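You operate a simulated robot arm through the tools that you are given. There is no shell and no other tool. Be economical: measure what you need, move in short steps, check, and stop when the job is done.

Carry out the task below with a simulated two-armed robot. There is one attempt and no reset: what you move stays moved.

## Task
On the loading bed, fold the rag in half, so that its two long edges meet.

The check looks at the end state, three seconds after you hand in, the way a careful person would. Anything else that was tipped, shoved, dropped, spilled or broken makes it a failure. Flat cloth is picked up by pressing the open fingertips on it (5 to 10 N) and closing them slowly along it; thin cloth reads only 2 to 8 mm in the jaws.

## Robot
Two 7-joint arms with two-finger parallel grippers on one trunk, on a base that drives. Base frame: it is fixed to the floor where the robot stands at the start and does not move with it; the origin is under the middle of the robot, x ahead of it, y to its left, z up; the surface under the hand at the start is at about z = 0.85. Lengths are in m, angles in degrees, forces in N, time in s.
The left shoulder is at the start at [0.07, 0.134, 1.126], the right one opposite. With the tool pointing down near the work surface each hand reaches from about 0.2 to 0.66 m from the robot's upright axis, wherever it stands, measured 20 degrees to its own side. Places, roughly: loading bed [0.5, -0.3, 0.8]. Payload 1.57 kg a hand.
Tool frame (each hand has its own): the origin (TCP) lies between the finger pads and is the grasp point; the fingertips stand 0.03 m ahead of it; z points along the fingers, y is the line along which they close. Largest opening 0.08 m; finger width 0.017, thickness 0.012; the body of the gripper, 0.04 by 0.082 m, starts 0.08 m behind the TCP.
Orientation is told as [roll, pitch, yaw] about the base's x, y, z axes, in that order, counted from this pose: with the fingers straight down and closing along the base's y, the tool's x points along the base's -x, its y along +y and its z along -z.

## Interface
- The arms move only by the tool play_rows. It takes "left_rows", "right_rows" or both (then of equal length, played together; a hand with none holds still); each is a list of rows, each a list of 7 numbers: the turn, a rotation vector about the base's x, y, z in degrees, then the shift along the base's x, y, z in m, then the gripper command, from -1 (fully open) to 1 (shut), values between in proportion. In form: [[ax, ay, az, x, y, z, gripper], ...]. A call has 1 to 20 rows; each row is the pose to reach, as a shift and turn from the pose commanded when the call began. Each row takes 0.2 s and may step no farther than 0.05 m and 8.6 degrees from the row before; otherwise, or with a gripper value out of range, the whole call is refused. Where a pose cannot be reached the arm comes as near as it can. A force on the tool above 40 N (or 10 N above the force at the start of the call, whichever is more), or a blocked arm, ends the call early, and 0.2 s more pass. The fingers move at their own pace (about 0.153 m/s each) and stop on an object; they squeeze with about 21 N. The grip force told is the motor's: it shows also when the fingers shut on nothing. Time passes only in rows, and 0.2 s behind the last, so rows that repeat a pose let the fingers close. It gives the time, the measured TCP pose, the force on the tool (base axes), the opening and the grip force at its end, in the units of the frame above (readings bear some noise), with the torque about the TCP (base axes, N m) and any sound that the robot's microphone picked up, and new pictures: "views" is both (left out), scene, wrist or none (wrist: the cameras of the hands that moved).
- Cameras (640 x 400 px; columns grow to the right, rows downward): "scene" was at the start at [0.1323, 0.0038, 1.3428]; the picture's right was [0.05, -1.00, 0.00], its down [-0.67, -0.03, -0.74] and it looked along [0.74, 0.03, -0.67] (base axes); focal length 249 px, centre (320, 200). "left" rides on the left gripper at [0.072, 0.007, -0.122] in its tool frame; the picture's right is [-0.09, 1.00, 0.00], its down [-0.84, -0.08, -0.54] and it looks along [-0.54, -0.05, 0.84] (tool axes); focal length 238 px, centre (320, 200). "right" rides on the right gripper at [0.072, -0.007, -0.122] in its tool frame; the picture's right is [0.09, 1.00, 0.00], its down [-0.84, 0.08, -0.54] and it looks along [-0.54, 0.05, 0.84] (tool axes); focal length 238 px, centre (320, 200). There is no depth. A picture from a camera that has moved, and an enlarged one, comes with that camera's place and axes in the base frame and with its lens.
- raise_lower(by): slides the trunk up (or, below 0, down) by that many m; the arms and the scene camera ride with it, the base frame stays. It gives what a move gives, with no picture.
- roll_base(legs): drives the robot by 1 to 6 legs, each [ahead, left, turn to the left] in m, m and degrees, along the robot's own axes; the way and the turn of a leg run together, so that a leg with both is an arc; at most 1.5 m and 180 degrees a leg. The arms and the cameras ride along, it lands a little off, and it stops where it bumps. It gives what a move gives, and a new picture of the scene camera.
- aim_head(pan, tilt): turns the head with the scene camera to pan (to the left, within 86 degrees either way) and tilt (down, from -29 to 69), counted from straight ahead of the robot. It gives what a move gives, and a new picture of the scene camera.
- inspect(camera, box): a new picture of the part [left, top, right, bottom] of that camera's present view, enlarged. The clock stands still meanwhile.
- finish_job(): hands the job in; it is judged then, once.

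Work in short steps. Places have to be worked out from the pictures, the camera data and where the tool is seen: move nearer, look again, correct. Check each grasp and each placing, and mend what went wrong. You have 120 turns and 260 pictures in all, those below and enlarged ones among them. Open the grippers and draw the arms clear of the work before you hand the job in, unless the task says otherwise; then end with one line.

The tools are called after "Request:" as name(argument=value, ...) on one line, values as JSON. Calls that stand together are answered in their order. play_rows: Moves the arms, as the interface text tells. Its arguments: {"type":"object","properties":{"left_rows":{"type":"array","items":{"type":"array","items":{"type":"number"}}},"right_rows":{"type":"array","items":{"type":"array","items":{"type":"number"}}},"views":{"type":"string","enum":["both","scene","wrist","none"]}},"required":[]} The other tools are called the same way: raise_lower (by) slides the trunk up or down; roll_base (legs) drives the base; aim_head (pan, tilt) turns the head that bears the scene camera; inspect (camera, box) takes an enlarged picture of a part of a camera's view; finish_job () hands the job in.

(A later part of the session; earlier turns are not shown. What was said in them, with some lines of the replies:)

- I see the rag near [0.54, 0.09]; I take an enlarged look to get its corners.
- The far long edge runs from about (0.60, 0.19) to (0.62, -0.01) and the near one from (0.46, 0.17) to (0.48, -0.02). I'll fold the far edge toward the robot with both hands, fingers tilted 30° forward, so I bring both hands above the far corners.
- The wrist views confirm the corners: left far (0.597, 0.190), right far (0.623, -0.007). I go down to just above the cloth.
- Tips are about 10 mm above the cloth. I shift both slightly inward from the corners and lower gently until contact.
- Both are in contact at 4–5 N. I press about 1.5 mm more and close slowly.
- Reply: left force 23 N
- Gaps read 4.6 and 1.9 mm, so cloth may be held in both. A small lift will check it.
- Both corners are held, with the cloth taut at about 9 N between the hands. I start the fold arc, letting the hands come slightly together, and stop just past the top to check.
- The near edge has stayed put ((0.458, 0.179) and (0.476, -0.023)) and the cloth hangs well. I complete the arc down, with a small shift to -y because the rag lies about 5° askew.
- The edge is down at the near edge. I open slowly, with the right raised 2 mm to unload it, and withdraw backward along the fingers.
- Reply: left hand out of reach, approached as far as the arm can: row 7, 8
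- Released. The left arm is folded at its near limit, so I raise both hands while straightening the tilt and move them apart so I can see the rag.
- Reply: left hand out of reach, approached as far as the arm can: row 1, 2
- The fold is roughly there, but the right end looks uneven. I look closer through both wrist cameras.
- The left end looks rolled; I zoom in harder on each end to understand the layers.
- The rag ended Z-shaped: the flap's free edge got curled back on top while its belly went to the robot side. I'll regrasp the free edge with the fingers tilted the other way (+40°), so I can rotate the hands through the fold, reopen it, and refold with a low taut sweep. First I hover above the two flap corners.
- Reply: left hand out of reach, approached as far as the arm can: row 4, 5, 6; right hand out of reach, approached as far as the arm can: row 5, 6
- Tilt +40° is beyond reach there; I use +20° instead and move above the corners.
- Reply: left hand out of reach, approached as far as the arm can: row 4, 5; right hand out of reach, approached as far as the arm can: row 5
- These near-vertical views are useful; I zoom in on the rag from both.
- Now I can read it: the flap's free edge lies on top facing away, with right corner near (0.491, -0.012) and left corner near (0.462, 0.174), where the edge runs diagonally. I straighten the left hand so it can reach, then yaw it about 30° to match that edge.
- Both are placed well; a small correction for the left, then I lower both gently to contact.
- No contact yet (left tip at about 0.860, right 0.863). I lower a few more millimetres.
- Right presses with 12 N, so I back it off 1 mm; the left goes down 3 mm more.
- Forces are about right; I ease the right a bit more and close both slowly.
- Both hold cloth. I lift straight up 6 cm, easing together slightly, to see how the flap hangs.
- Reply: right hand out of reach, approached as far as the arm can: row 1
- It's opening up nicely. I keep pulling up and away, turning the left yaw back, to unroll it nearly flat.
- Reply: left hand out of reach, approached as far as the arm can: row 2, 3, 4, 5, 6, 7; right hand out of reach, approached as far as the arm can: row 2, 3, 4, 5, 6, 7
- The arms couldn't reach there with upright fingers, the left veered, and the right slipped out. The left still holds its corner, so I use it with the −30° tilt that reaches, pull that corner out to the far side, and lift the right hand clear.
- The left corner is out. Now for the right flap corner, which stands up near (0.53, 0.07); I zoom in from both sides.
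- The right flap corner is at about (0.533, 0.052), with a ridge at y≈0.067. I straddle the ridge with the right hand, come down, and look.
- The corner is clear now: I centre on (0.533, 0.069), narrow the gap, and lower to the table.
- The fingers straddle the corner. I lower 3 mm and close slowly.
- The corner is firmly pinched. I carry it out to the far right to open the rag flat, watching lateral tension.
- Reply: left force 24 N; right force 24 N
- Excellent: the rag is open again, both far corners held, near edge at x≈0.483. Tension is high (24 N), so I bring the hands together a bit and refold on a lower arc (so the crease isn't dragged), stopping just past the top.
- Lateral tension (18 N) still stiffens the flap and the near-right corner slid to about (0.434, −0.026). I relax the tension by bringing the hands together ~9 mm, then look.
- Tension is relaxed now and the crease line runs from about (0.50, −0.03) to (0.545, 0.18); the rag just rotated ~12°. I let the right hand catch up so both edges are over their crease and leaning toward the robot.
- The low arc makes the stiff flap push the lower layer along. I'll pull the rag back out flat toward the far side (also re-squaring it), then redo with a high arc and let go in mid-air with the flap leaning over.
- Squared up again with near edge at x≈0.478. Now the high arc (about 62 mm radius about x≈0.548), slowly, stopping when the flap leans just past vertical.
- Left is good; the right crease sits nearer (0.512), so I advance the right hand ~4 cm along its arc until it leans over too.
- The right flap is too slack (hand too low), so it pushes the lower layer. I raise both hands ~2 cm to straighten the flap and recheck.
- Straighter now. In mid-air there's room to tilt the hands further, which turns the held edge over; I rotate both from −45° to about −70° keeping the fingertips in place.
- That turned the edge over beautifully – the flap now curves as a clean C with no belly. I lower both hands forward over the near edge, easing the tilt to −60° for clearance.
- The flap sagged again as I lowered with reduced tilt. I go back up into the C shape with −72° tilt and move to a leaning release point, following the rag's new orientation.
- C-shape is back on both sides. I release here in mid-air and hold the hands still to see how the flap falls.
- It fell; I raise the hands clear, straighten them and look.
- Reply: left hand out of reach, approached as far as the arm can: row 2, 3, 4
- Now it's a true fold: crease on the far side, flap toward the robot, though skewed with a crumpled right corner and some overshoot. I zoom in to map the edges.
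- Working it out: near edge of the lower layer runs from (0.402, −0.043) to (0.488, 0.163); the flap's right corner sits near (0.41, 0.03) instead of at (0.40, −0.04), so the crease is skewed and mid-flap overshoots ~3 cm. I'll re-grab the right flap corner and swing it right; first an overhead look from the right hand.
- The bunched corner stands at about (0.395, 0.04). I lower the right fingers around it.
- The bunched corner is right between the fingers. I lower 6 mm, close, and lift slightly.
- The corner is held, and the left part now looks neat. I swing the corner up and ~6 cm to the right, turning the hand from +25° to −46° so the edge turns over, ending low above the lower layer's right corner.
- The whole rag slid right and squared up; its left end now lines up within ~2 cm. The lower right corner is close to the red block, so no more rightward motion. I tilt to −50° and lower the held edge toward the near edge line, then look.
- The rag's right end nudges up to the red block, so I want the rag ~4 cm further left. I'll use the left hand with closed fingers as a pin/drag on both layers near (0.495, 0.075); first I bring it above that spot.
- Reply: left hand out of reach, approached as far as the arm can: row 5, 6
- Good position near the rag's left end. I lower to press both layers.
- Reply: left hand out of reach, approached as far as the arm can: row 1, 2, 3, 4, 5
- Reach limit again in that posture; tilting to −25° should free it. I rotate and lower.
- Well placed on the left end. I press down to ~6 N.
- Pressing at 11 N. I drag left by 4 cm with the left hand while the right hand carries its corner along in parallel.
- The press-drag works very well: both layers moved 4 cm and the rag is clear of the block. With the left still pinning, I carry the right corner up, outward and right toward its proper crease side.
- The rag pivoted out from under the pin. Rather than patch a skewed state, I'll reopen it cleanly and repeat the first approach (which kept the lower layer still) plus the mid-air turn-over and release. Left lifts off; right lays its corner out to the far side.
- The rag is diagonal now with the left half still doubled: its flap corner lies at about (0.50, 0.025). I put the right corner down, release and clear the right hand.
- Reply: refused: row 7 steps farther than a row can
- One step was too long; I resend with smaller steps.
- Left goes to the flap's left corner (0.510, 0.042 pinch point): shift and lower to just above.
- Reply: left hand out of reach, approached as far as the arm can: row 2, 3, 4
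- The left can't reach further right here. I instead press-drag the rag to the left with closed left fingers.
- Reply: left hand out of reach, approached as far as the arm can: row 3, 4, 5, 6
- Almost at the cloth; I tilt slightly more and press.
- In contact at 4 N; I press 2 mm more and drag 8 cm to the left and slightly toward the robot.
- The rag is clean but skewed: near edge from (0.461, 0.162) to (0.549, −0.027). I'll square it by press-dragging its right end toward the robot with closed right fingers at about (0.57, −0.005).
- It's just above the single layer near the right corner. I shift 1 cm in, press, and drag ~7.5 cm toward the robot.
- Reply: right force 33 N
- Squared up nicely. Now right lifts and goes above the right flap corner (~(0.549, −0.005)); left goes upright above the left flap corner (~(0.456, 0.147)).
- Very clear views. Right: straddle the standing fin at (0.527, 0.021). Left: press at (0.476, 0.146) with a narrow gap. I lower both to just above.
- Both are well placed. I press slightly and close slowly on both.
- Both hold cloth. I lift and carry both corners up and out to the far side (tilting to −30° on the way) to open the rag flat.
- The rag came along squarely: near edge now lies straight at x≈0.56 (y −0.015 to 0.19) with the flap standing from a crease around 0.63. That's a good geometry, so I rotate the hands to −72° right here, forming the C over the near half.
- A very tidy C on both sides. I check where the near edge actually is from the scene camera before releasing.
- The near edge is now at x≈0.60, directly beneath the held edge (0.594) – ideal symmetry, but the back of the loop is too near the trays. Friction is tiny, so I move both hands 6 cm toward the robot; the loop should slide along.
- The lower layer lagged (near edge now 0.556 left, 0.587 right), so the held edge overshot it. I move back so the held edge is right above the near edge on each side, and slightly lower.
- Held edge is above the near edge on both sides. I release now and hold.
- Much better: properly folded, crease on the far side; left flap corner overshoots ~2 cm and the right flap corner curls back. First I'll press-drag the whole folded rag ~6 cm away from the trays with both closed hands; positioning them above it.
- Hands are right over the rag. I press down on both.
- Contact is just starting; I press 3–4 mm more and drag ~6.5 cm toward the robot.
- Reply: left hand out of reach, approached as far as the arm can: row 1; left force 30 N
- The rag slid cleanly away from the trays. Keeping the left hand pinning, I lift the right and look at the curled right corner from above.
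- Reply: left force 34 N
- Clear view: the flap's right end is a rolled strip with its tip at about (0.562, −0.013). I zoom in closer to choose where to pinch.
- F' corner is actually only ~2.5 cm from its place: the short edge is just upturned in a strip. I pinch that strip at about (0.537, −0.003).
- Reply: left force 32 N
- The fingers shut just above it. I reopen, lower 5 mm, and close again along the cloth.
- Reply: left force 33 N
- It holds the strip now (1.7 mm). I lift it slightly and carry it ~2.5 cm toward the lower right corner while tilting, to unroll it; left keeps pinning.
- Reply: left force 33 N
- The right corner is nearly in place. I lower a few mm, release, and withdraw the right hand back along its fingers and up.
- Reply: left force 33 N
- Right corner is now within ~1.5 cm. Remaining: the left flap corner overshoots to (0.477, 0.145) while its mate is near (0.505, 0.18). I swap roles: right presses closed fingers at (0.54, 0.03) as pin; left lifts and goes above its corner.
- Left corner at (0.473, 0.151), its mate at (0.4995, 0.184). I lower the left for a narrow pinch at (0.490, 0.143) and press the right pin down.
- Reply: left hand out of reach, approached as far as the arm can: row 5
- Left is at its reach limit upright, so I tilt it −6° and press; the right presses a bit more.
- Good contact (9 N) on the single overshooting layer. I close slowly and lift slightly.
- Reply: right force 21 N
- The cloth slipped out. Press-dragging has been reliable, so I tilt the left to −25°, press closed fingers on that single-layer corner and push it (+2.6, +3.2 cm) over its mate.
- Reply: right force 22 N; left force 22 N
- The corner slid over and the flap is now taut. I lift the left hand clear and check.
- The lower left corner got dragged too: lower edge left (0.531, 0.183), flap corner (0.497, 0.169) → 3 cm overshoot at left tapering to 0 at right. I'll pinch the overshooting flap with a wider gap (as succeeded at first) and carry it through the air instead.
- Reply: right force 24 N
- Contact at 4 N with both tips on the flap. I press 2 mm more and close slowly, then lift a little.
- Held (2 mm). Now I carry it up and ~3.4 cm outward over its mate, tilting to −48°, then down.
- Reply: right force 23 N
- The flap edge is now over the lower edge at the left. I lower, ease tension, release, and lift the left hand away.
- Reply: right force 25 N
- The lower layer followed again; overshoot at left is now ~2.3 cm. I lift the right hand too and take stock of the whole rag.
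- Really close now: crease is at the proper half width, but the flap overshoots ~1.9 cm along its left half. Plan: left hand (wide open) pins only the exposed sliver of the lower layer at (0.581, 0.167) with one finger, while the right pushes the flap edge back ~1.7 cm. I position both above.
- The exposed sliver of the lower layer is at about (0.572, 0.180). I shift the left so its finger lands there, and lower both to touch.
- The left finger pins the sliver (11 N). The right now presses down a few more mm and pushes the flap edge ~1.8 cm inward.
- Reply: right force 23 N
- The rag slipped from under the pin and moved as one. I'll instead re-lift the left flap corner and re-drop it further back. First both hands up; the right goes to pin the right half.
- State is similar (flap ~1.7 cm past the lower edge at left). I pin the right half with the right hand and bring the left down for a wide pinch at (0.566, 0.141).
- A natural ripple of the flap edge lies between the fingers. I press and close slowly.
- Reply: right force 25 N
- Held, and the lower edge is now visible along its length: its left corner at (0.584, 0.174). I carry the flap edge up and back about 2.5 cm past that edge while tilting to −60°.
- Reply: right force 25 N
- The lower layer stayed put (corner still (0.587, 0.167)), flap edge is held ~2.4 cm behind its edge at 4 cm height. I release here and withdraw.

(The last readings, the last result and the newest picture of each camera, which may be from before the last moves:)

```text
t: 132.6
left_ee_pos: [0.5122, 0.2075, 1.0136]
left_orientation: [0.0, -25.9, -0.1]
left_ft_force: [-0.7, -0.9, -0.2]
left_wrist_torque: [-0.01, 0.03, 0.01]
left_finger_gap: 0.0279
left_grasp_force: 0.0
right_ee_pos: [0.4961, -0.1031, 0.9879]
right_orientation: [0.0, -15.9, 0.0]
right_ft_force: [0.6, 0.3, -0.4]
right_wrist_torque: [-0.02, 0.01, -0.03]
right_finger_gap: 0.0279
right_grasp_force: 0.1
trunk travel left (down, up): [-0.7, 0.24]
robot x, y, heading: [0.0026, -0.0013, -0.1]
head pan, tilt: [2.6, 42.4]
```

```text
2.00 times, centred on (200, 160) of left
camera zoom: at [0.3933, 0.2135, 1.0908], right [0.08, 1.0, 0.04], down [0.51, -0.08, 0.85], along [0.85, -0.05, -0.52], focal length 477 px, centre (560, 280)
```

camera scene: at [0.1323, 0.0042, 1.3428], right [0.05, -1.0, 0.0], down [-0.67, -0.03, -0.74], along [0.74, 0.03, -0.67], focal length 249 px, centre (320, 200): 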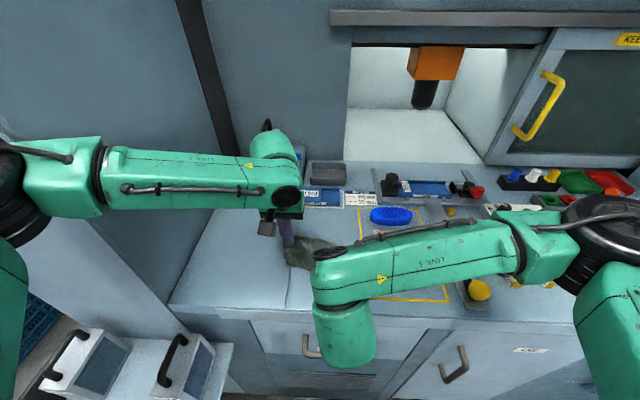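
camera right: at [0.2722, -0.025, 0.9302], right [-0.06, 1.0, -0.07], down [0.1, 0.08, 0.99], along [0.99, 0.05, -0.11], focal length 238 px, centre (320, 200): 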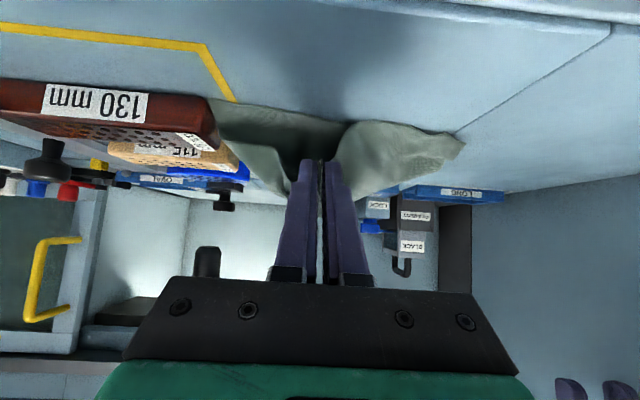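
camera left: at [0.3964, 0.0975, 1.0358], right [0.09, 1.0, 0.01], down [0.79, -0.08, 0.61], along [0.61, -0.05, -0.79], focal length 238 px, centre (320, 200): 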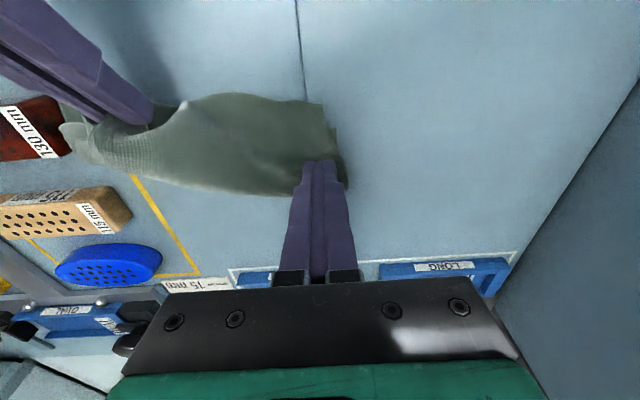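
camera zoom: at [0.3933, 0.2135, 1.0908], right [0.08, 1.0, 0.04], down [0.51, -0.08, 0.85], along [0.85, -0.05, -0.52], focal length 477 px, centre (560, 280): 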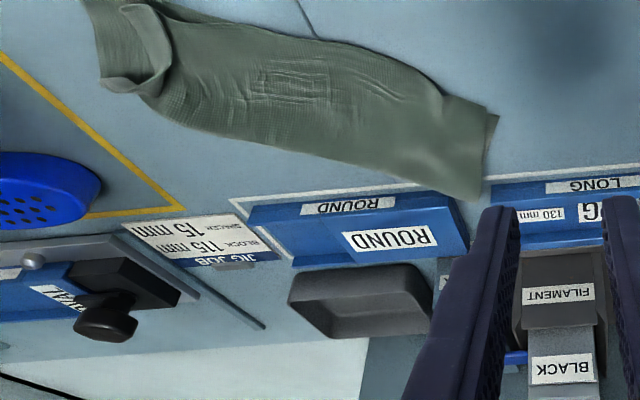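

Excellent: left edges now meet within ~1 cm; mid overshoot ~1.5 cm. The right end of the flap is still ~3 cm short lengthwise with wrinkles in the middle. I'll pin the left part and press-stroke the flap's right end outward; positioning both.

Request:
play_rows(left_rows=[[0, 0, 0, 0.01, -0.02, -0.01, 1], [0, 0, 0, 0.025, -0.04, -0.03, 1], [0, -2, 0, 0.04, -0.06, -0.055, 1], [0, -4, 0, 0.055, -0.08, -0.08, 1], [0, -4, 0, 0.058, -0.083, -0.105, 1], [0, -4, 0, 0.058, -0.083, -0.122, 1]], right_rows=[[0, -3, 0, 0.0, 0.03, -0.01, 1], [0, -6, 0, 0.004, 0.06, -0.025, 1], [0, -9, 0, 0.008, 0.09, -0.04, 1], [0, -12, 0, 0.012, 0.115, -0.06, 1], [0, -14, 0, 0.014, 0.122, -0.08, 1], [0, -14, 0, 0.014, 0.122, -0.095, 1]], views="none")

Request:
inspect(camera="right", box=[160, 40, 480, 240])

```text
t: 134.0
left_ee_pos: [0.5704, 0.1241, 0.8922]
left_orientation: [-0.1, -30.0, 0.2]
left_ft_force: [0.5, -0.4, 0.2]
left_wrist_torque: [0.02, -0.01, -0.01]
left_finger_gap: 0.0002
left_grasp_force: 21.0
right_ee_pos: [0.5091, 0.0199, 0.8932]
right_orientation: [0.0, -30.0, -0.1]
right_ft_force: [0.1, -0.1, -0.6]
right_wrist_torque: [0.0, -0.01, 0.01]
right_finger_gap: 0.0
right_grasp_force: 21.0
trunk travel left (down, up): [-0.7, 0.24]
robot x, y, heading: [0.0019, 0.0011, -0.1]
head pan, tilt: [2.6, 42.4]
```

```text
2.00 times, centred on (320, 140) of right
camera zoom: at [0.385, 0.0148, 0.9643], right [-0.08, 1.0, -0.05], down [0.45, 0.08, 0.89], along [0.89, 0.05, -0.46], focal length 477 px, centre (320, 320)
```

zoom: 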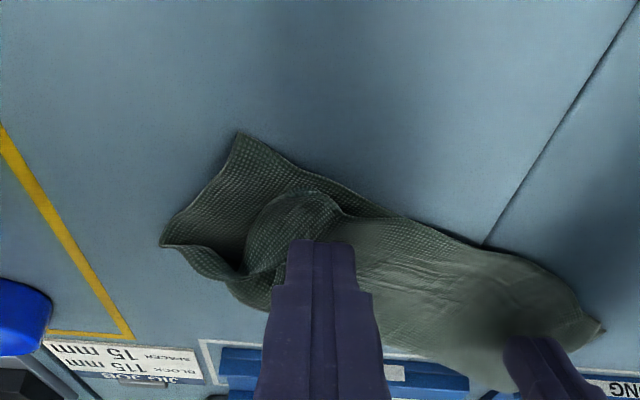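

Both are over the rag. Left presses as a pin; right presses and strokes 2.5 cm along the edge direction to the right.

Request:
play_rows(left_rows=[[0, 0, 0, 0, 0, -0.005, 1], [0, 0, 0, 0, 0, -0.009, 1], [0, 0, 0, 0, 0, -0.012, 1], [0, 0, 0, 0, 0, -0.013, 1], [0, 0, 0, 0, 0, -0.013, 1], [0, 0, 0, 0, 0, -0.013, 1], [0, 0, 0, 0, 0, -0.013, 1], [0, 0, 0, 0, 0, -0.013, 1], [0, 0, 0, 0, 0, -0.013, 1], [0, 0, 0, 0, 0, -0.013, 1]], right_rows=[[0, 0, 0, 0, 0, -0.005, 1], [0, 0, 0, 0, 0, -0.008, 1], [0, 0, 0, 0, 0, -0.011, 1], [0, 0, 0, 0, 0, -0.012, 1], [0, 0, 0, -0.002, -0.004, -0.012, 1], [0, 0, 0, -0.004, -0.008, -0.012, 1], [0, 0, 0, -0.006, -0.012, -0.012, 1], [0, 0, 0, -0.008, -0.016, -0.012, 1], [0, 0, 0, -0.01, -0.02, -0.012, 1], [0, 0, 0, -0.012, -0.024, -0.012, 1]], views="none")

Request:
inspect(camera="right", box=[160, 40, 480, 240])

```text
t: 136.2
left_ee_pos: [0.5651, 0.1253, 0.8825]
left_orientation: [-0.1, -30.1, 0.1]
left_ft_force: [-0.6, -2.5, 2.9]
left_wrist_torque: [-0.05, 0.04, -0.01]
left_finger_gap: 0.0001
left_grasp_force: 21.1
left hand out of reach, approached as far as the arm can: row 3, 4, 5, 6, 7, 8, 9, 10
right_ee_pos: [0.4945, -0.0036, 0.8829]
right_orientation: [0.0, -30.2, -0.1]
right_ft_force: [2.2, 4.0, 12.1]
right_wrist_torque: [0.12, -0.14, 0.02]
right_finger_gap: 0.0001
right_grasp_force: 20.8
trunk travel left (down, up): [-0.7, 0.24]
robot x, y, heading: [-0.0024, -0.0014, -0.2]
head pan, tilt: [2.6, 42.4]
```

```text
2.00 times, centred on (320, 140) of right
camera zoom: at [0.3709, -0.009, 0.953], right [-0.08, 1.0, -0.05], down [0.45, 0.08, 0.89], along [0.89, 0.05, -0.46], focal length 477 px, centre (320, 320)
```

zoom: 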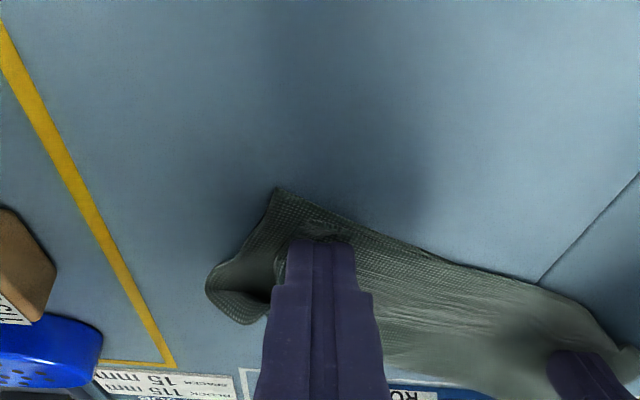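

The flap stretched along its length. I lift both hands clear and review.

Request:
play_rows(left_rows=[[0, 0, 0, 0, 0, 0.015, 1], [0, 0, 0, -0.01, 0.01, 0.045, 1], [0, 4, 0, -0.025, 0.03, 0.075, 0.5], [0, 8, 0, -0.04, 0.055, 0.1, 0.3], [0, 12, 0, -0.05, 0.08, 0.12, 0.3]], right_rows=[[0, 0, 0, 0, 0, 0.015, 1], [0, 0, 0, -0.005, -0.015, 0.04, 1], [0, 4, 0, -0.01, -0.045, 0.07, 0.5], [0, 8, 0, -0.015, -0.08, 0.095, 0.3], [0, 12, 0, -0.02, -0.115, 0.11, 0.3]], views="none")

Request:
inspect(camera="scene", box=[240, 185, 368, 265])

Request:
inspect(camera="right", box=[340, 60, 580, 210])

```text
t: 137.4
left_ee_pos: [0.5147, 0.2054, 1.0037]
left_orientation: [0.0, -18.0, 0.0]
left_ft_force: [-0.2, 0.7, -1.0]
left_wrist_torque: [-0.01, -0.01, 0.01]
left_finger_gap: 0.0279
left_grasp_force: 0.2
right_ee_pos: [0.4744, -0.1206, 0.9925]
right_orientation: [0.0, -18.0, 0.1]
right_ft_force: [0.2, 0.4, -0.4]
right_wrist_torque: [0.02, -0.01, 0.01]
right_finger_gap: 0.0281
right_grasp_force: 0.0
trunk travel left (down, up): [-0.7, 0.24]
robot x, y, heading: [-0.0034, -0.0025, -0.0]
head pan, tilt: [2.6, 42.4]
```

```text
5.00 times, centred on (304, 225) of scene
camera zoom: at [0.1311, 0.0033, 1.3428], right [0.05, -1.0, 0.0], down [-0.67, -0.03, -0.74], along [0.74, 0.03, -0.67], focal length 1246 px, centre (400, 75)
```

zoom: 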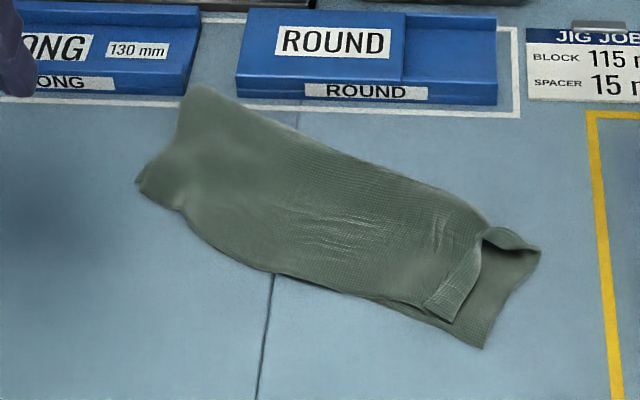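

```text
2.67 times, centred on (460, 135) of right
camera zoom: at [0.369, -0.1259, 1.0874], right [-0.09, 1.0, -0.03], down [0.63, 0.08, 0.77], along [0.77, 0.05, -0.63], focal length 636 px, centre (-53, 373)
```

zoom: 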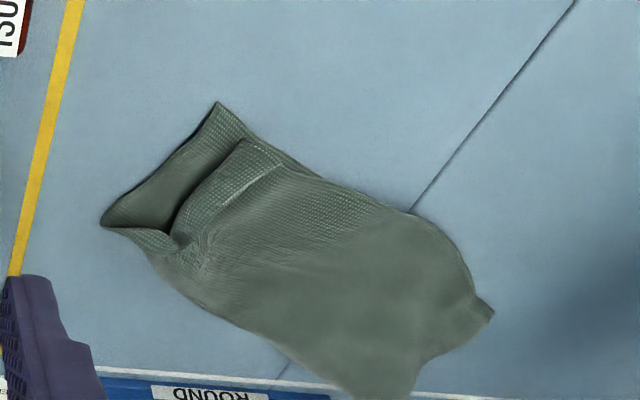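

Nicely folded now: edges meet along most of the length, with a remaining ~1.7 cm bulge past the lower edge at mid-left. I'll use the same lift-and-drop there with the right hand, pinching at (0.540, 0.095).

Request:
play_rows(right_rows=[[0, -1, 0, 0.005, 0.04, 0.0, 0.1], [0, -2, 0, 0.015, 0.08, -0.005, 0.1], [0, -3, 0, 0.025, 0.12, -0.015, 0.1], [0, -4, 0, 0.035, 0.16, -0.03, 0.1], [0, -6, 0, 0.045, 0.195, -0.05, 0.1], [0, -7, 0, 0.053, 0.216, -0.075, 0.1], [0, -7, 0, 0.053, 0.216, -0.098, 0.1], [0, -7, 0, 0.053, 0.216, -0.106, 0.1]], views="none")

Request:
inspect(camera="right", box=[200, 60, 440, 210])

```text
t: 139.2
left_ee_pos: [0.5169, 0.2045, 1.0017]
left_orientation: [0.0, -18.0, 0.0]
left_ft_force: [-0.2, -0.2, -0.1]
left_wrist_torque: [-0.02, -0.01, 0.01]
left_finger_gap: 0.0281
left_grasp_force: 0.0
right_ee_pos: [0.5283, 0.0969, 0.8847]
right_orientation: [0.0, -25.1, 0.1]
right_ft_force: [-0.3, 1.1, -0.4]
right_wrist_torque: [0.02, 0.01, 0.04]
right_finger_gap: 0.036
right_grasp_force: 0.0
trunk travel left (down, up): [-0.7, 0.24]
robot x, y, heading: [0.0035, 0.0006, -0.1]
head pan, tilt: [2.6, 42.4]
```

```text
2.67 times, centred on (320, 135) of right
camera zoom: at [0.4109, 0.0917, 0.9655], right [-0.08, 1.0, -0.04], down [0.53, 0.08, 0.85], along [0.84, 0.05, -0.53], focal length 636 px, centre (320, 373)
```

zoom: 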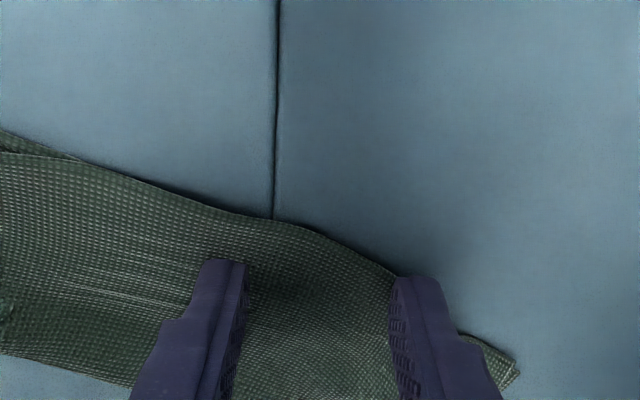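

The fingers are at the edge; I shift 8 mm inward, press, close slowly, and lift a little.

Request:
play_rows(right_rows=[[0, 0, 0, 0, -0.008, 0, 0.1], [0, 0, 0, 0, -0.008, -0.003, 0.1], [0, 0, 0, 0, -0.008, -0.0045, 0.1], [0, 0, 0, 0, -0.008, -0.0045, 0.22], [0, 0, 0, 0, -0.008, -0.0045, 0.34], [0, 0, 0, 0, -0.008, -0.0045, 0.46], [0, 0, 0, 0, -0.008, -0.0045, 0.58], [0, 0, 0, 0, -0.008, -0.0045, 0.7], [0, 0, 0, 0, -0.008, -0.0045, 0.85], [0, 0, 0, 0, -0.008, -0.0045, 1], [0, 0, 0, 0, -0.008, -0.0045, 1], [0, 0, 0, 0.001, -0.008, 0.006, 1], [0, 0, 0, 0.003, -0.009, 0.014, 1]], views="none")

Request:
inspect(camera="right", box=[160, 40, 480, 240])

```text
t: 142.0
left_ee_pos: [0.5147, 0.2047, 1.0033]
left_orientation: [0.0, -18.0, 0.1]
left_ft_force: [0.3, -0.4, 1.1]
left_wrist_torque: [-0.02, -0.04, 0.01]
left_finger_gap: 0.0281
left_grasp_force: 0.1
right_ee_pos: [0.5308, 0.0885, 0.8989]
right_orientation: [-0.1, -25.0, 0.0]
right_ft_force: [-0.3, -0.3, 0.3]
right_wrist_torque: [-0.02, 0.01, -0.02]
right_finger_gap: 0.0024
right_grasp_force: 20.4
trunk travel left (down, up): [-0.7, 0.24]
robot x, y, heading: [0.003, 0.0025, -0.0]
head pan, tilt: [2.6, 42.4]
```

```text
2.00 times, centred on (320, 140) of right
camera zoom: at [0.4137, 0.0824, 0.9808], right [-0.08, 1.0, -0.04], down [0.53, 0.08, 0.84], along [0.84, 0.05, -0.53], focal length 477 px, centre (320, 320)
```

zoom: 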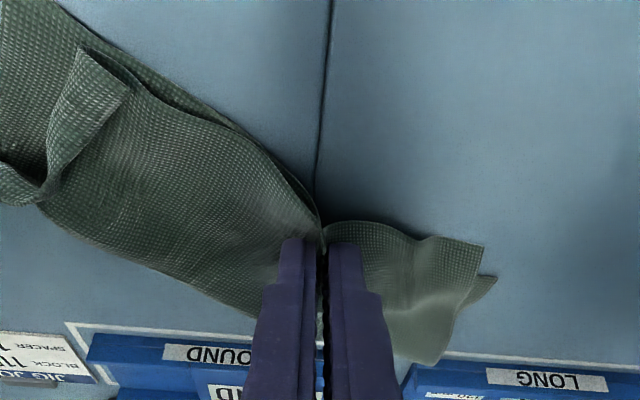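

Held (2.4 mm). I lift it, move it back ~1.8 cm across the edge, and tilt to −60° for the drop.

Request:
play_rows(right_rows=[[0, -7, 0, 0.0003, -0.0015, 0.0085, 1], [0, -14, 0, 0.0013, -0.0035, 0.0144, 1], [0, -21, 0, 0.0026, -0.0055, 0.0149, 1], [0, -28, 0, 0.0042, -0.0075, 0.0091, 1], [0, -35, 0, 0.0042, -0.0085, -0.0009, 1]], views="none")

Request:
inspect(camera="left", box=[20, 60, 340, 260])

```text
t: 143.2
left_ee_pos: [0.5165, 0.2054, 1.0029]
left_orientation: [-0.1, -17.9, 0.1]
left_ft_force: [-0.6, 0.0, -0.7]
left_wrist_torque: [0.02, 0.02, 0.0]
left_finger_gap: 0.0279
left_grasp_force: 0.1
right_ee_pos: [0.5359, 0.0792, 0.8994]
right_orientation: [-0.1, -60.2, 0.1]
right_ft_force: [-0.2, -0.2, -0.3]
right_wrist_torque: [0.0, -0.02, -0.03]
right_finger_gap: 0.0029
right_grasp_force: 21.1
trunk travel left (down, up): [-0.7, 0.24]
robot x, y, heading: [0.0025, 0.0004, -0.1]
head pan, tilt: [2.6, 42.4]
```

```text
2.00 times, centred on (180, 160) of left
camera zoom: at [0.4096, 0.2127, 1.0953], right [0.09, 1.0, 0.03], down [0.63, -0.08, 0.77], along [0.77, -0.05, -0.63], focal length 477 px, centre (600, 280)
```

zoom: 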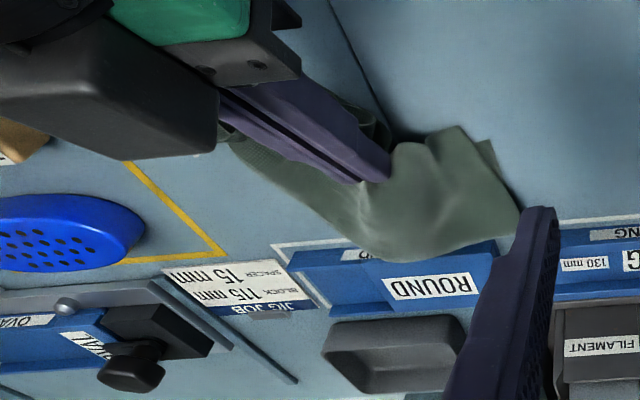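

I release here and lift away.

Request:
play_rows(right_rows=[[0, 0, 0, 0, 0, 0, 0.4], [0, 0, 0, 0, 0, 0, 0.3], [0, 0, 0, 0, 0, 0, 0.3], [0, 0, 0, -0.008, 0, 0.01, 0.3], [0, 3, 0, -0.016, -0.005, 0.035, 0.3], [0, 10, 0, -0.022, -0.03, 0.06, 0.3], [0, 18, 0, -0.03, -0.065, 0.085, 0.3], [0, 26, 0, -0.035, -0.105, 0.1, 0.3], [0, 34, 0, -0.04, -0.145, 0.11, 0.3], [0, 42, 0, -0.045, -0.185, 0.11, 0.3]], views="none")

Request:
inspect(camera="scene", box=[240, 185, 368, 265])

Request:
inspect(camera="left", box=[20, 60, 340, 260])

```text
t: 145.4
left_ee_pos: [0.5162, 0.2046, 1.0029]
left_orientation: [0.1, -17.9, 0.1]
left_ft_force: [0.7, 0.4, 0.0]
left_wrist_torque: [0.04, -0.01, -0.05]
left_finger_gap: 0.0279
left_grasp_force: 0.1
right_ee_pos: [0.4903, -0.1065, 1.0105]
right_orientation: [0.1, -17.8, -0.1]
right_ft_force: [-0.5, 0.1, -0.5]
right_wrist_torque: [0.05, -0.02, 0.04]
right_finger_gap: 0.0279
right_grasp_force: 0.0
trunk travel left (down, up): [-0.7, 0.24]
robot x, y, heading: [-0.0011, -0.0006, -0.1]
head pan, tilt: [2.6, 42.4]
```

```text
5.00 times, centred on (304, 225) of scene
camera zoom: at [0.1327, 0.0021, 1.3427], right [0.04, -1.0, 0.0], down [-0.67, -0.03, -0.74], along [0.74, 0.03, -0.67], focal length 1246 px, centre (400, 75)
```

zoom: 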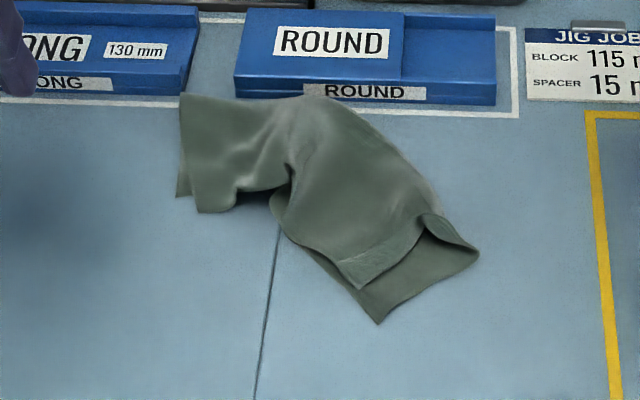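

```text
2.00 times, centred on (180, 160) of left
camera zoom: at [0.4099, 0.2109, 1.0955], right [0.09, 1.0, 0.03], down [0.63, -0.08, 0.77], along [0.77, -0.05, -0.63], focal length 477 px, centre (600, 280)
```

zoom: 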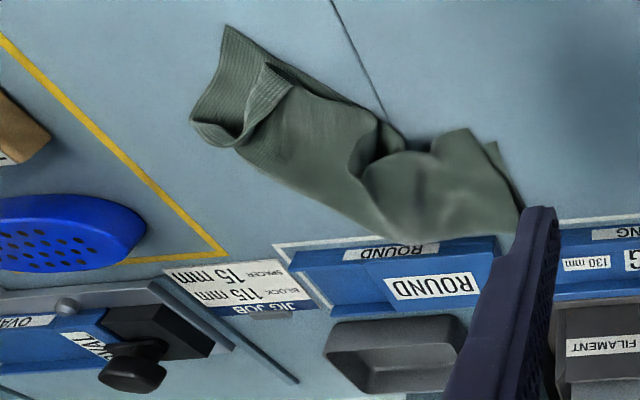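

That pinch caught both layers, so the folded rag bent in the middle, but the layers stayed together. I'll straighten it by pressing closed fingers on both ends and pulling them apart; positioning both hands low over the ends.

Request:
play_rows(left_rows=[[0, -2, 0, 0.015, -0.015, -0.01, 1], [0, -4, 0, 0.03, -0.03, -0.025, 1], [0, -6, 0, 0.045, -0.045, -0.045, 1], [0, -9, 0, 0.06, -0.06, -0.07, 1], [0, -12, 0, 0.074, -0.07, -0.09, 1], [0, -12, 0, 0.074, -0.07, -0.112, 1]], right_rows=[[0, -2, 0, 0.004, 0.03, -0.01, 1], [0, -4, 0, 0.008, 0.06, -0.03, 1], [0, -6, 0, 0.012, 0.09, -0.055, 1], [0, -9, 0, 0.016, 0.11, -0.08, 1], [0, -12, 0, 0.02, 0.1185, -0.1, 1], [0, -12, 0, 0.02, 0.1185, -0.119, 1]], views="none")

Request:
inspect(camera="right", box=[160, 40, 560, 240])

```text
t: 146.8
left_ee_pos: [0.5877, 0.1404, 0.8904]
left_orientation: [-0.1, -30.1, 0.1]
left_ft_force: [-0.1, 0.5, -0.6]
left_wrist_torque: [0.01, 0.01, -0.01]
left_finger_gap: 0.0002
left_grasp_force: 21.2
left hand out of reach, approached as far as the arm can: row 6
right_ee_pos: [0.5139, 0.0152, 0.891]
right_orientation: [-0.1, -29.9, 0.1]
right_ft_force: [0.0, -0.3, -0.3]
right_wrist_torque: [-0.02, 0.0, 0.0]
right_finger_gap: 0.0
right_grasp_force: 21.2
trunk travel left (down, up): [-0.7, 0.24]
robot x, y, heading: [-0.0015, -0.0031, -0.0]
head pan, tilt: [2.6, 42.4]
```

```text
1.60 times, centred on (360, 140) of right
camera zoom: at [0.3891, 0.009, 0.9609], right [-0.08, 1.0, -0.05], down [0.45, 0.08, 0.89], along [0.89, 0.05, -0.46], focal length 381 px, centre (256, 296)
```

zoom: 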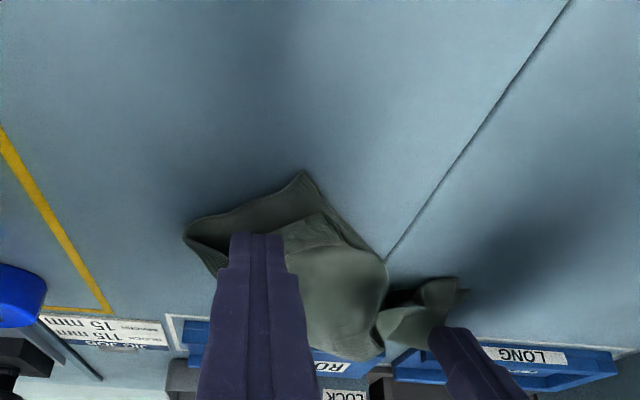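

The right should be ~2 cm further in to catch both layers. I adjust, press both down, and pull apart.

Request:
play_rows(left_rows=[[0, -2, 0, -0.002, 0.002, -0.001, 1], [0, -4, 0, -0.004, 0.004, -0.005, 1], [0, -5, 0, -0.005, 0.006, -0.009, 1], [0, -5, 0, -0.005, 0.006, -0.012, 1], [0, -5, 0, -0.005, 0.006, -0.013, 1], [0, -5, 0, -0.008, 0.012, -0.013, 1], [0, -5, 0, -0.01, 0.018, -0.013, 1], [0, -5, 0, -0.013, 0.024, -0.013, 1], [0, -5, 0, -0.015, 0.03, -0.013, 1], [0, -5, 0, -0.017, 0.036, -0.013, 1], [0, -5, 0, -0.019, 0.041, -0.013, 1]], right_rows=[[0, 0, 0, 0.002, 0.01, 0, 1], [0, 0, 0, 0.004, 0.02, -0.003, 1], [0, 0, 0, 0.004, 0.02, -0.007, 1], [0, 0, 0, 0.004, 0.02, -0.01, 1], [0, 0, 0, 0.004, 0.02, -0.011, 1], [0, 0, 0, 0.002, 0.013, -0.011, 1], [0, 0, 0, 0.0, 0.006, -0.011, 1], [0, 0, 0, -0.002, -0.001, -0.011, 1], [0, 0, 0, -0.004, -0.008, -0.011, 1], [0, 0, 0, -0.006, -0.015, -0.011, 1], [0, 0, 0, -0.008, -0.021, -0.011, 1]], views="none")

Request:
inspect(camera="right", box=[160, 40, 560, 240])

Request:
inspect(camera="left", box=[40, 40, 440, 240])

```text
t: 149.2
left_ee_pos: [0.5654, 0.1807, 0.8821]
left_orientation: [-0.1, -35.1, 0.1]
left_ft_force: [0.8, -1.9, 2.9]
left_wrist_torque: [-0.08, -0.1, -0.04]
left_finger_gap: 0.0
left_grasp_force: 20.9
right_ee_pos: [0.4995, -0.005, 0.8823]
right_orientation: [0.1, -30.2, 0.0]
right_ft_force: [1.9, 7.1, 25.7]
right_wrist_torque: [0.33, -0.28, 0.06]
right_finger_gap: 0.0002
right_grasp_force: 20.9
trunk travel left (down, up): [-0.7, 0.24]
robot x, y, heading: [0.0008, -0.0022, -0.1]
head pan, tilt: [2.6, 42.4]
```

```text
1.60 times, centred on (360, 140) of right
camera zoom: at [0.3759, -0.0113, 0.9518], right [-0.08, 1.0, -0.04], down [0.45, 0.08, 0.89], along [0.89, 0.05, -0.45], focal length 381 px, centre (256, 296)
```

zoom: 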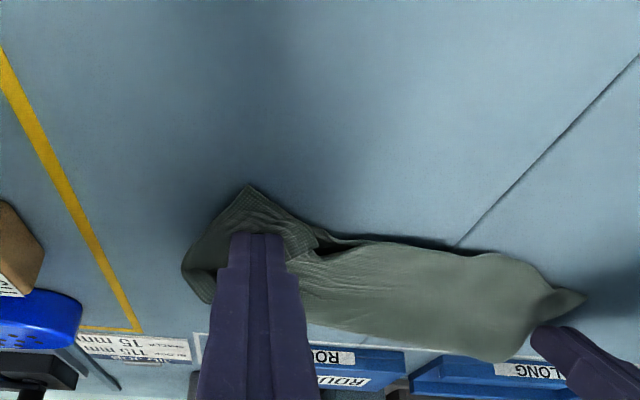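

```text
1.60 times, centred on (240, 140) of left
camera zoom: at [0.4358, 0.1884, 0.9385], right [0.07, 1.0, 0.05], down [0.37, -0.08, 0.93], along [0.93, -0.05, -0.37], focal length 381 px, centre (448, 296)
```

zoom: 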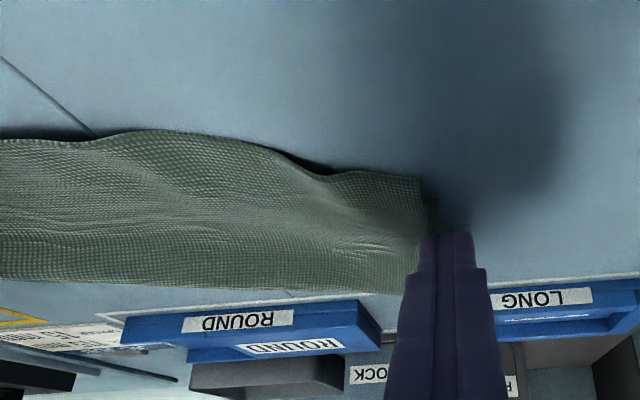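

Straightened out well. I lift both hands clear and check the result.

Request:
play_rows(left_rows=[[0, 0, 0, 0, 0, 0.015, 1], [0, 0, 0, -0.01, 0.005, 0.045, 1], [0, 4, 0, -0.025, 0.015, 0.075, 0.5], [0, 8, 0, -0.04, 0.025, 0.1, 0.3], [0, 15, 0, -0.05, 0.03, 0.12, 0.3]], right_rows=[[0, 0, 0, 0, 0, 0.015, 1], [0, 0, 0, -0.005, -0.015, 0.04, 1], [0, 4, 0, -0.01, -0.045, 0.07, 0.5], [0, 8, 0, -0.015, -0.08, 0.095, 0.3], [0, 12, 0, -0.02, -0.115, 0.11, 0.3]], views="none")

Request:
inspect(camera="scene", box=[240, 185, 368, 265])

Request:
inspect(camera="right", box=[340, 60, 580, 210])

Request:
inspect(camera="left", box=[0, 40, 400, 290])

```text
t: 150.4
left_ee_pos: [0.5179, 0.2113, 1.0011]
left_orientation: [0.1, -20.0, 0.0]
left_ft_force: [-0.4, 0.6, 0.1]
left_wrist_torque: [0.02, -0.01, 0.01]
left_finger_gap: 0.0283
left_grasp_force: 0.0
right_ee_pos: [0.481, -0.1222, 0.9916]
right_orientation: [0.1, -17.9, 0.1]
right_ft_force: [0.2, -0.2, 1.0]
right_wrist_torque: [0.02, 0.0, 0.04]
right_finger_gap: 0.028
right_grasp_force: 0.0
trunk travel left (down, up): [-0.7, 0.24]
robot x, y, heading: [0.0015, 0.0044, 0.1]
head pan, tilt: [2.6, 42.4]
```

```text
5.00 times, centred on (304, 225) of scene
camera zoom: at [0.1318, 0.0019, 1.3428], right [0.05, -1.0, 0.0], down [-0.67, -0.03, -0.74], along [0.74, 0.03, -0.67], focal length 1246 px, centre (400, 75)
```

zoom: 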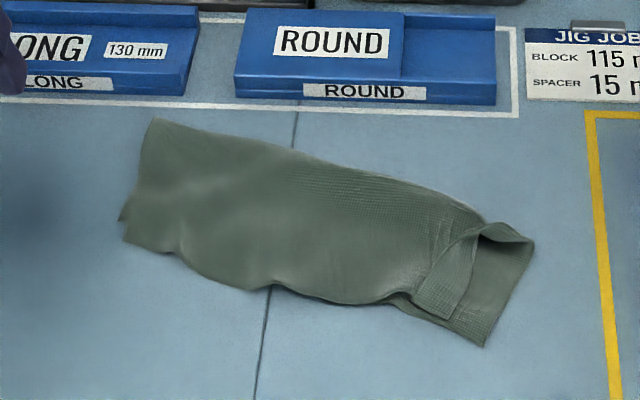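

```text
2.67 times, centred on (460, 135) of right
camera zoom: at [0.3748, -0.1284, 1.0857], right [-0.09, 1.0, -0.03], down [0.63, 0.08, 0.77], along [0.77, 0.05, -0.63], focal length 636 px, centre (-53, 373)
```

zoom: 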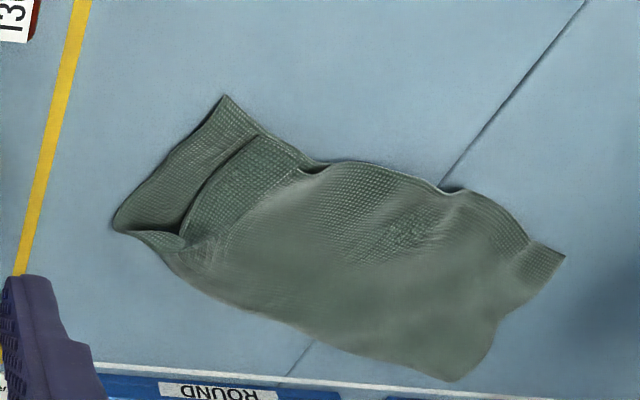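

```text
1.60 times, centred on (200, 165) of left
camera zoom: at [0.4082, 0.217, 1.0898], right [0.09, 1.0, 0.03], down [0.6, -0.08, 0.8], along [0.79, -0.05, -0.61], focal length 381 px, centre (512, 256)
```

zoom: 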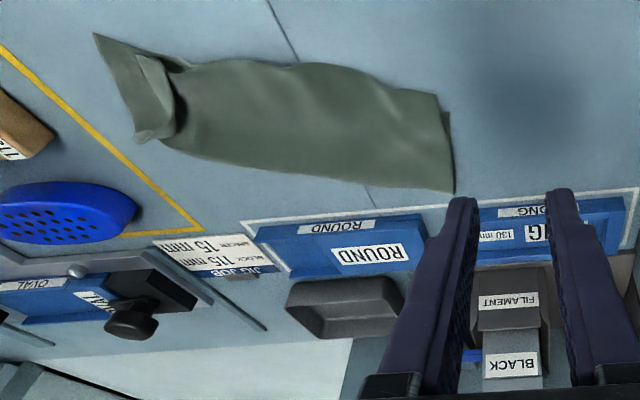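

The rag is now folded in half, long edges meeting closely along their length, nothing else disturbed. I open the grippers fully and draw both arms back and up, clear of the work.

Request:
play_rows(left_rows=[[0, 4, 0, -0.02, 0.005, 0.02, -0.5], [0, 10, 0, -0.05, 0.01, 0.05, -1], [0, 16, 0, -0.08, 0.015, 0.08, -1], [0, 20, 0, -0.11, 0.015, 0.1, -1]], right_rows=[[0, 4, 0, -0.005, -0.01, 0.02, -0.5], [0, 10, 0, -0.015, -0.02, 0.04, -1], [0, 16, 0, -0.03, -0.03, 0.06, -1], [0, 18, 0, -0.04, -0.03, 0.08, -1]], views="scene")

```text
t: 151.4
left_ee_pos: [0.4052, 0.2261, 1.101]
left_orientation: [0.1, 0.0, -0.1]
left_ft_force: [0.2, -0.1, 1.1]
left_wrist_torque: [-0.03, -0.01, -0.02]
left_finger_gap: 0.08
left_grasp_force: 0.0
right_ee_pos: [0.4398, -0.1517, 1.0708]
right_orientation: [0.0, 0.0, 0.0]
right_ft_force: [0.2, 0.1, 0.2]
right_wrist_torque: [0.0, -0.01, 0.04]
right_finger_gap: 0.0799
right_grasp_force: 0.0
trunk travel left (down, up): [-0.7, 0.24]
robot x, y, heading: [-0.0024, -0.0012, 0.1]
head pan, tilt: [2.6, 42.4]
camera scene: at [0.1304, 0.0039, 1.3429], right [0.04, -1.0, 0.0], down [-0.67, -0.03, -0.74], along [0.74, 0.03, -0.67], focal length 249 px, centre (320, 200)
```

scene: 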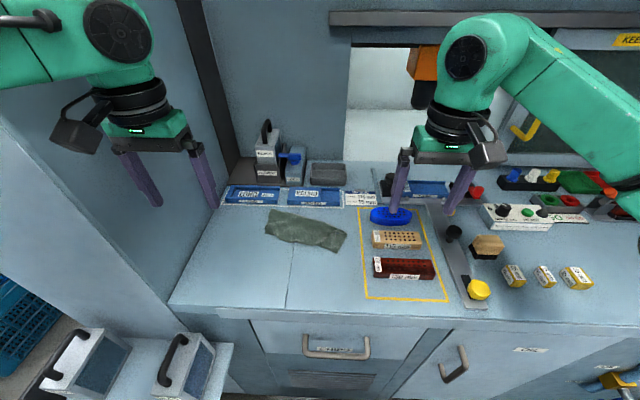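

The arms are clear, the grippers are open and everything else is where it was. I hand the job in.

Request:
finish_job()

```text
The job is handed in.
```

I folded the rag in half on the loading bed and handed the job in. The long edges meet to about 1 cm at the left, the top layer overshoots about 1.3 cm in the middle, and its right end stops 1–2 cm short with its edge turned back in a strip. The rag ended up turned about 25° from where it lay, and I saw nothing else disturbed in the final view.
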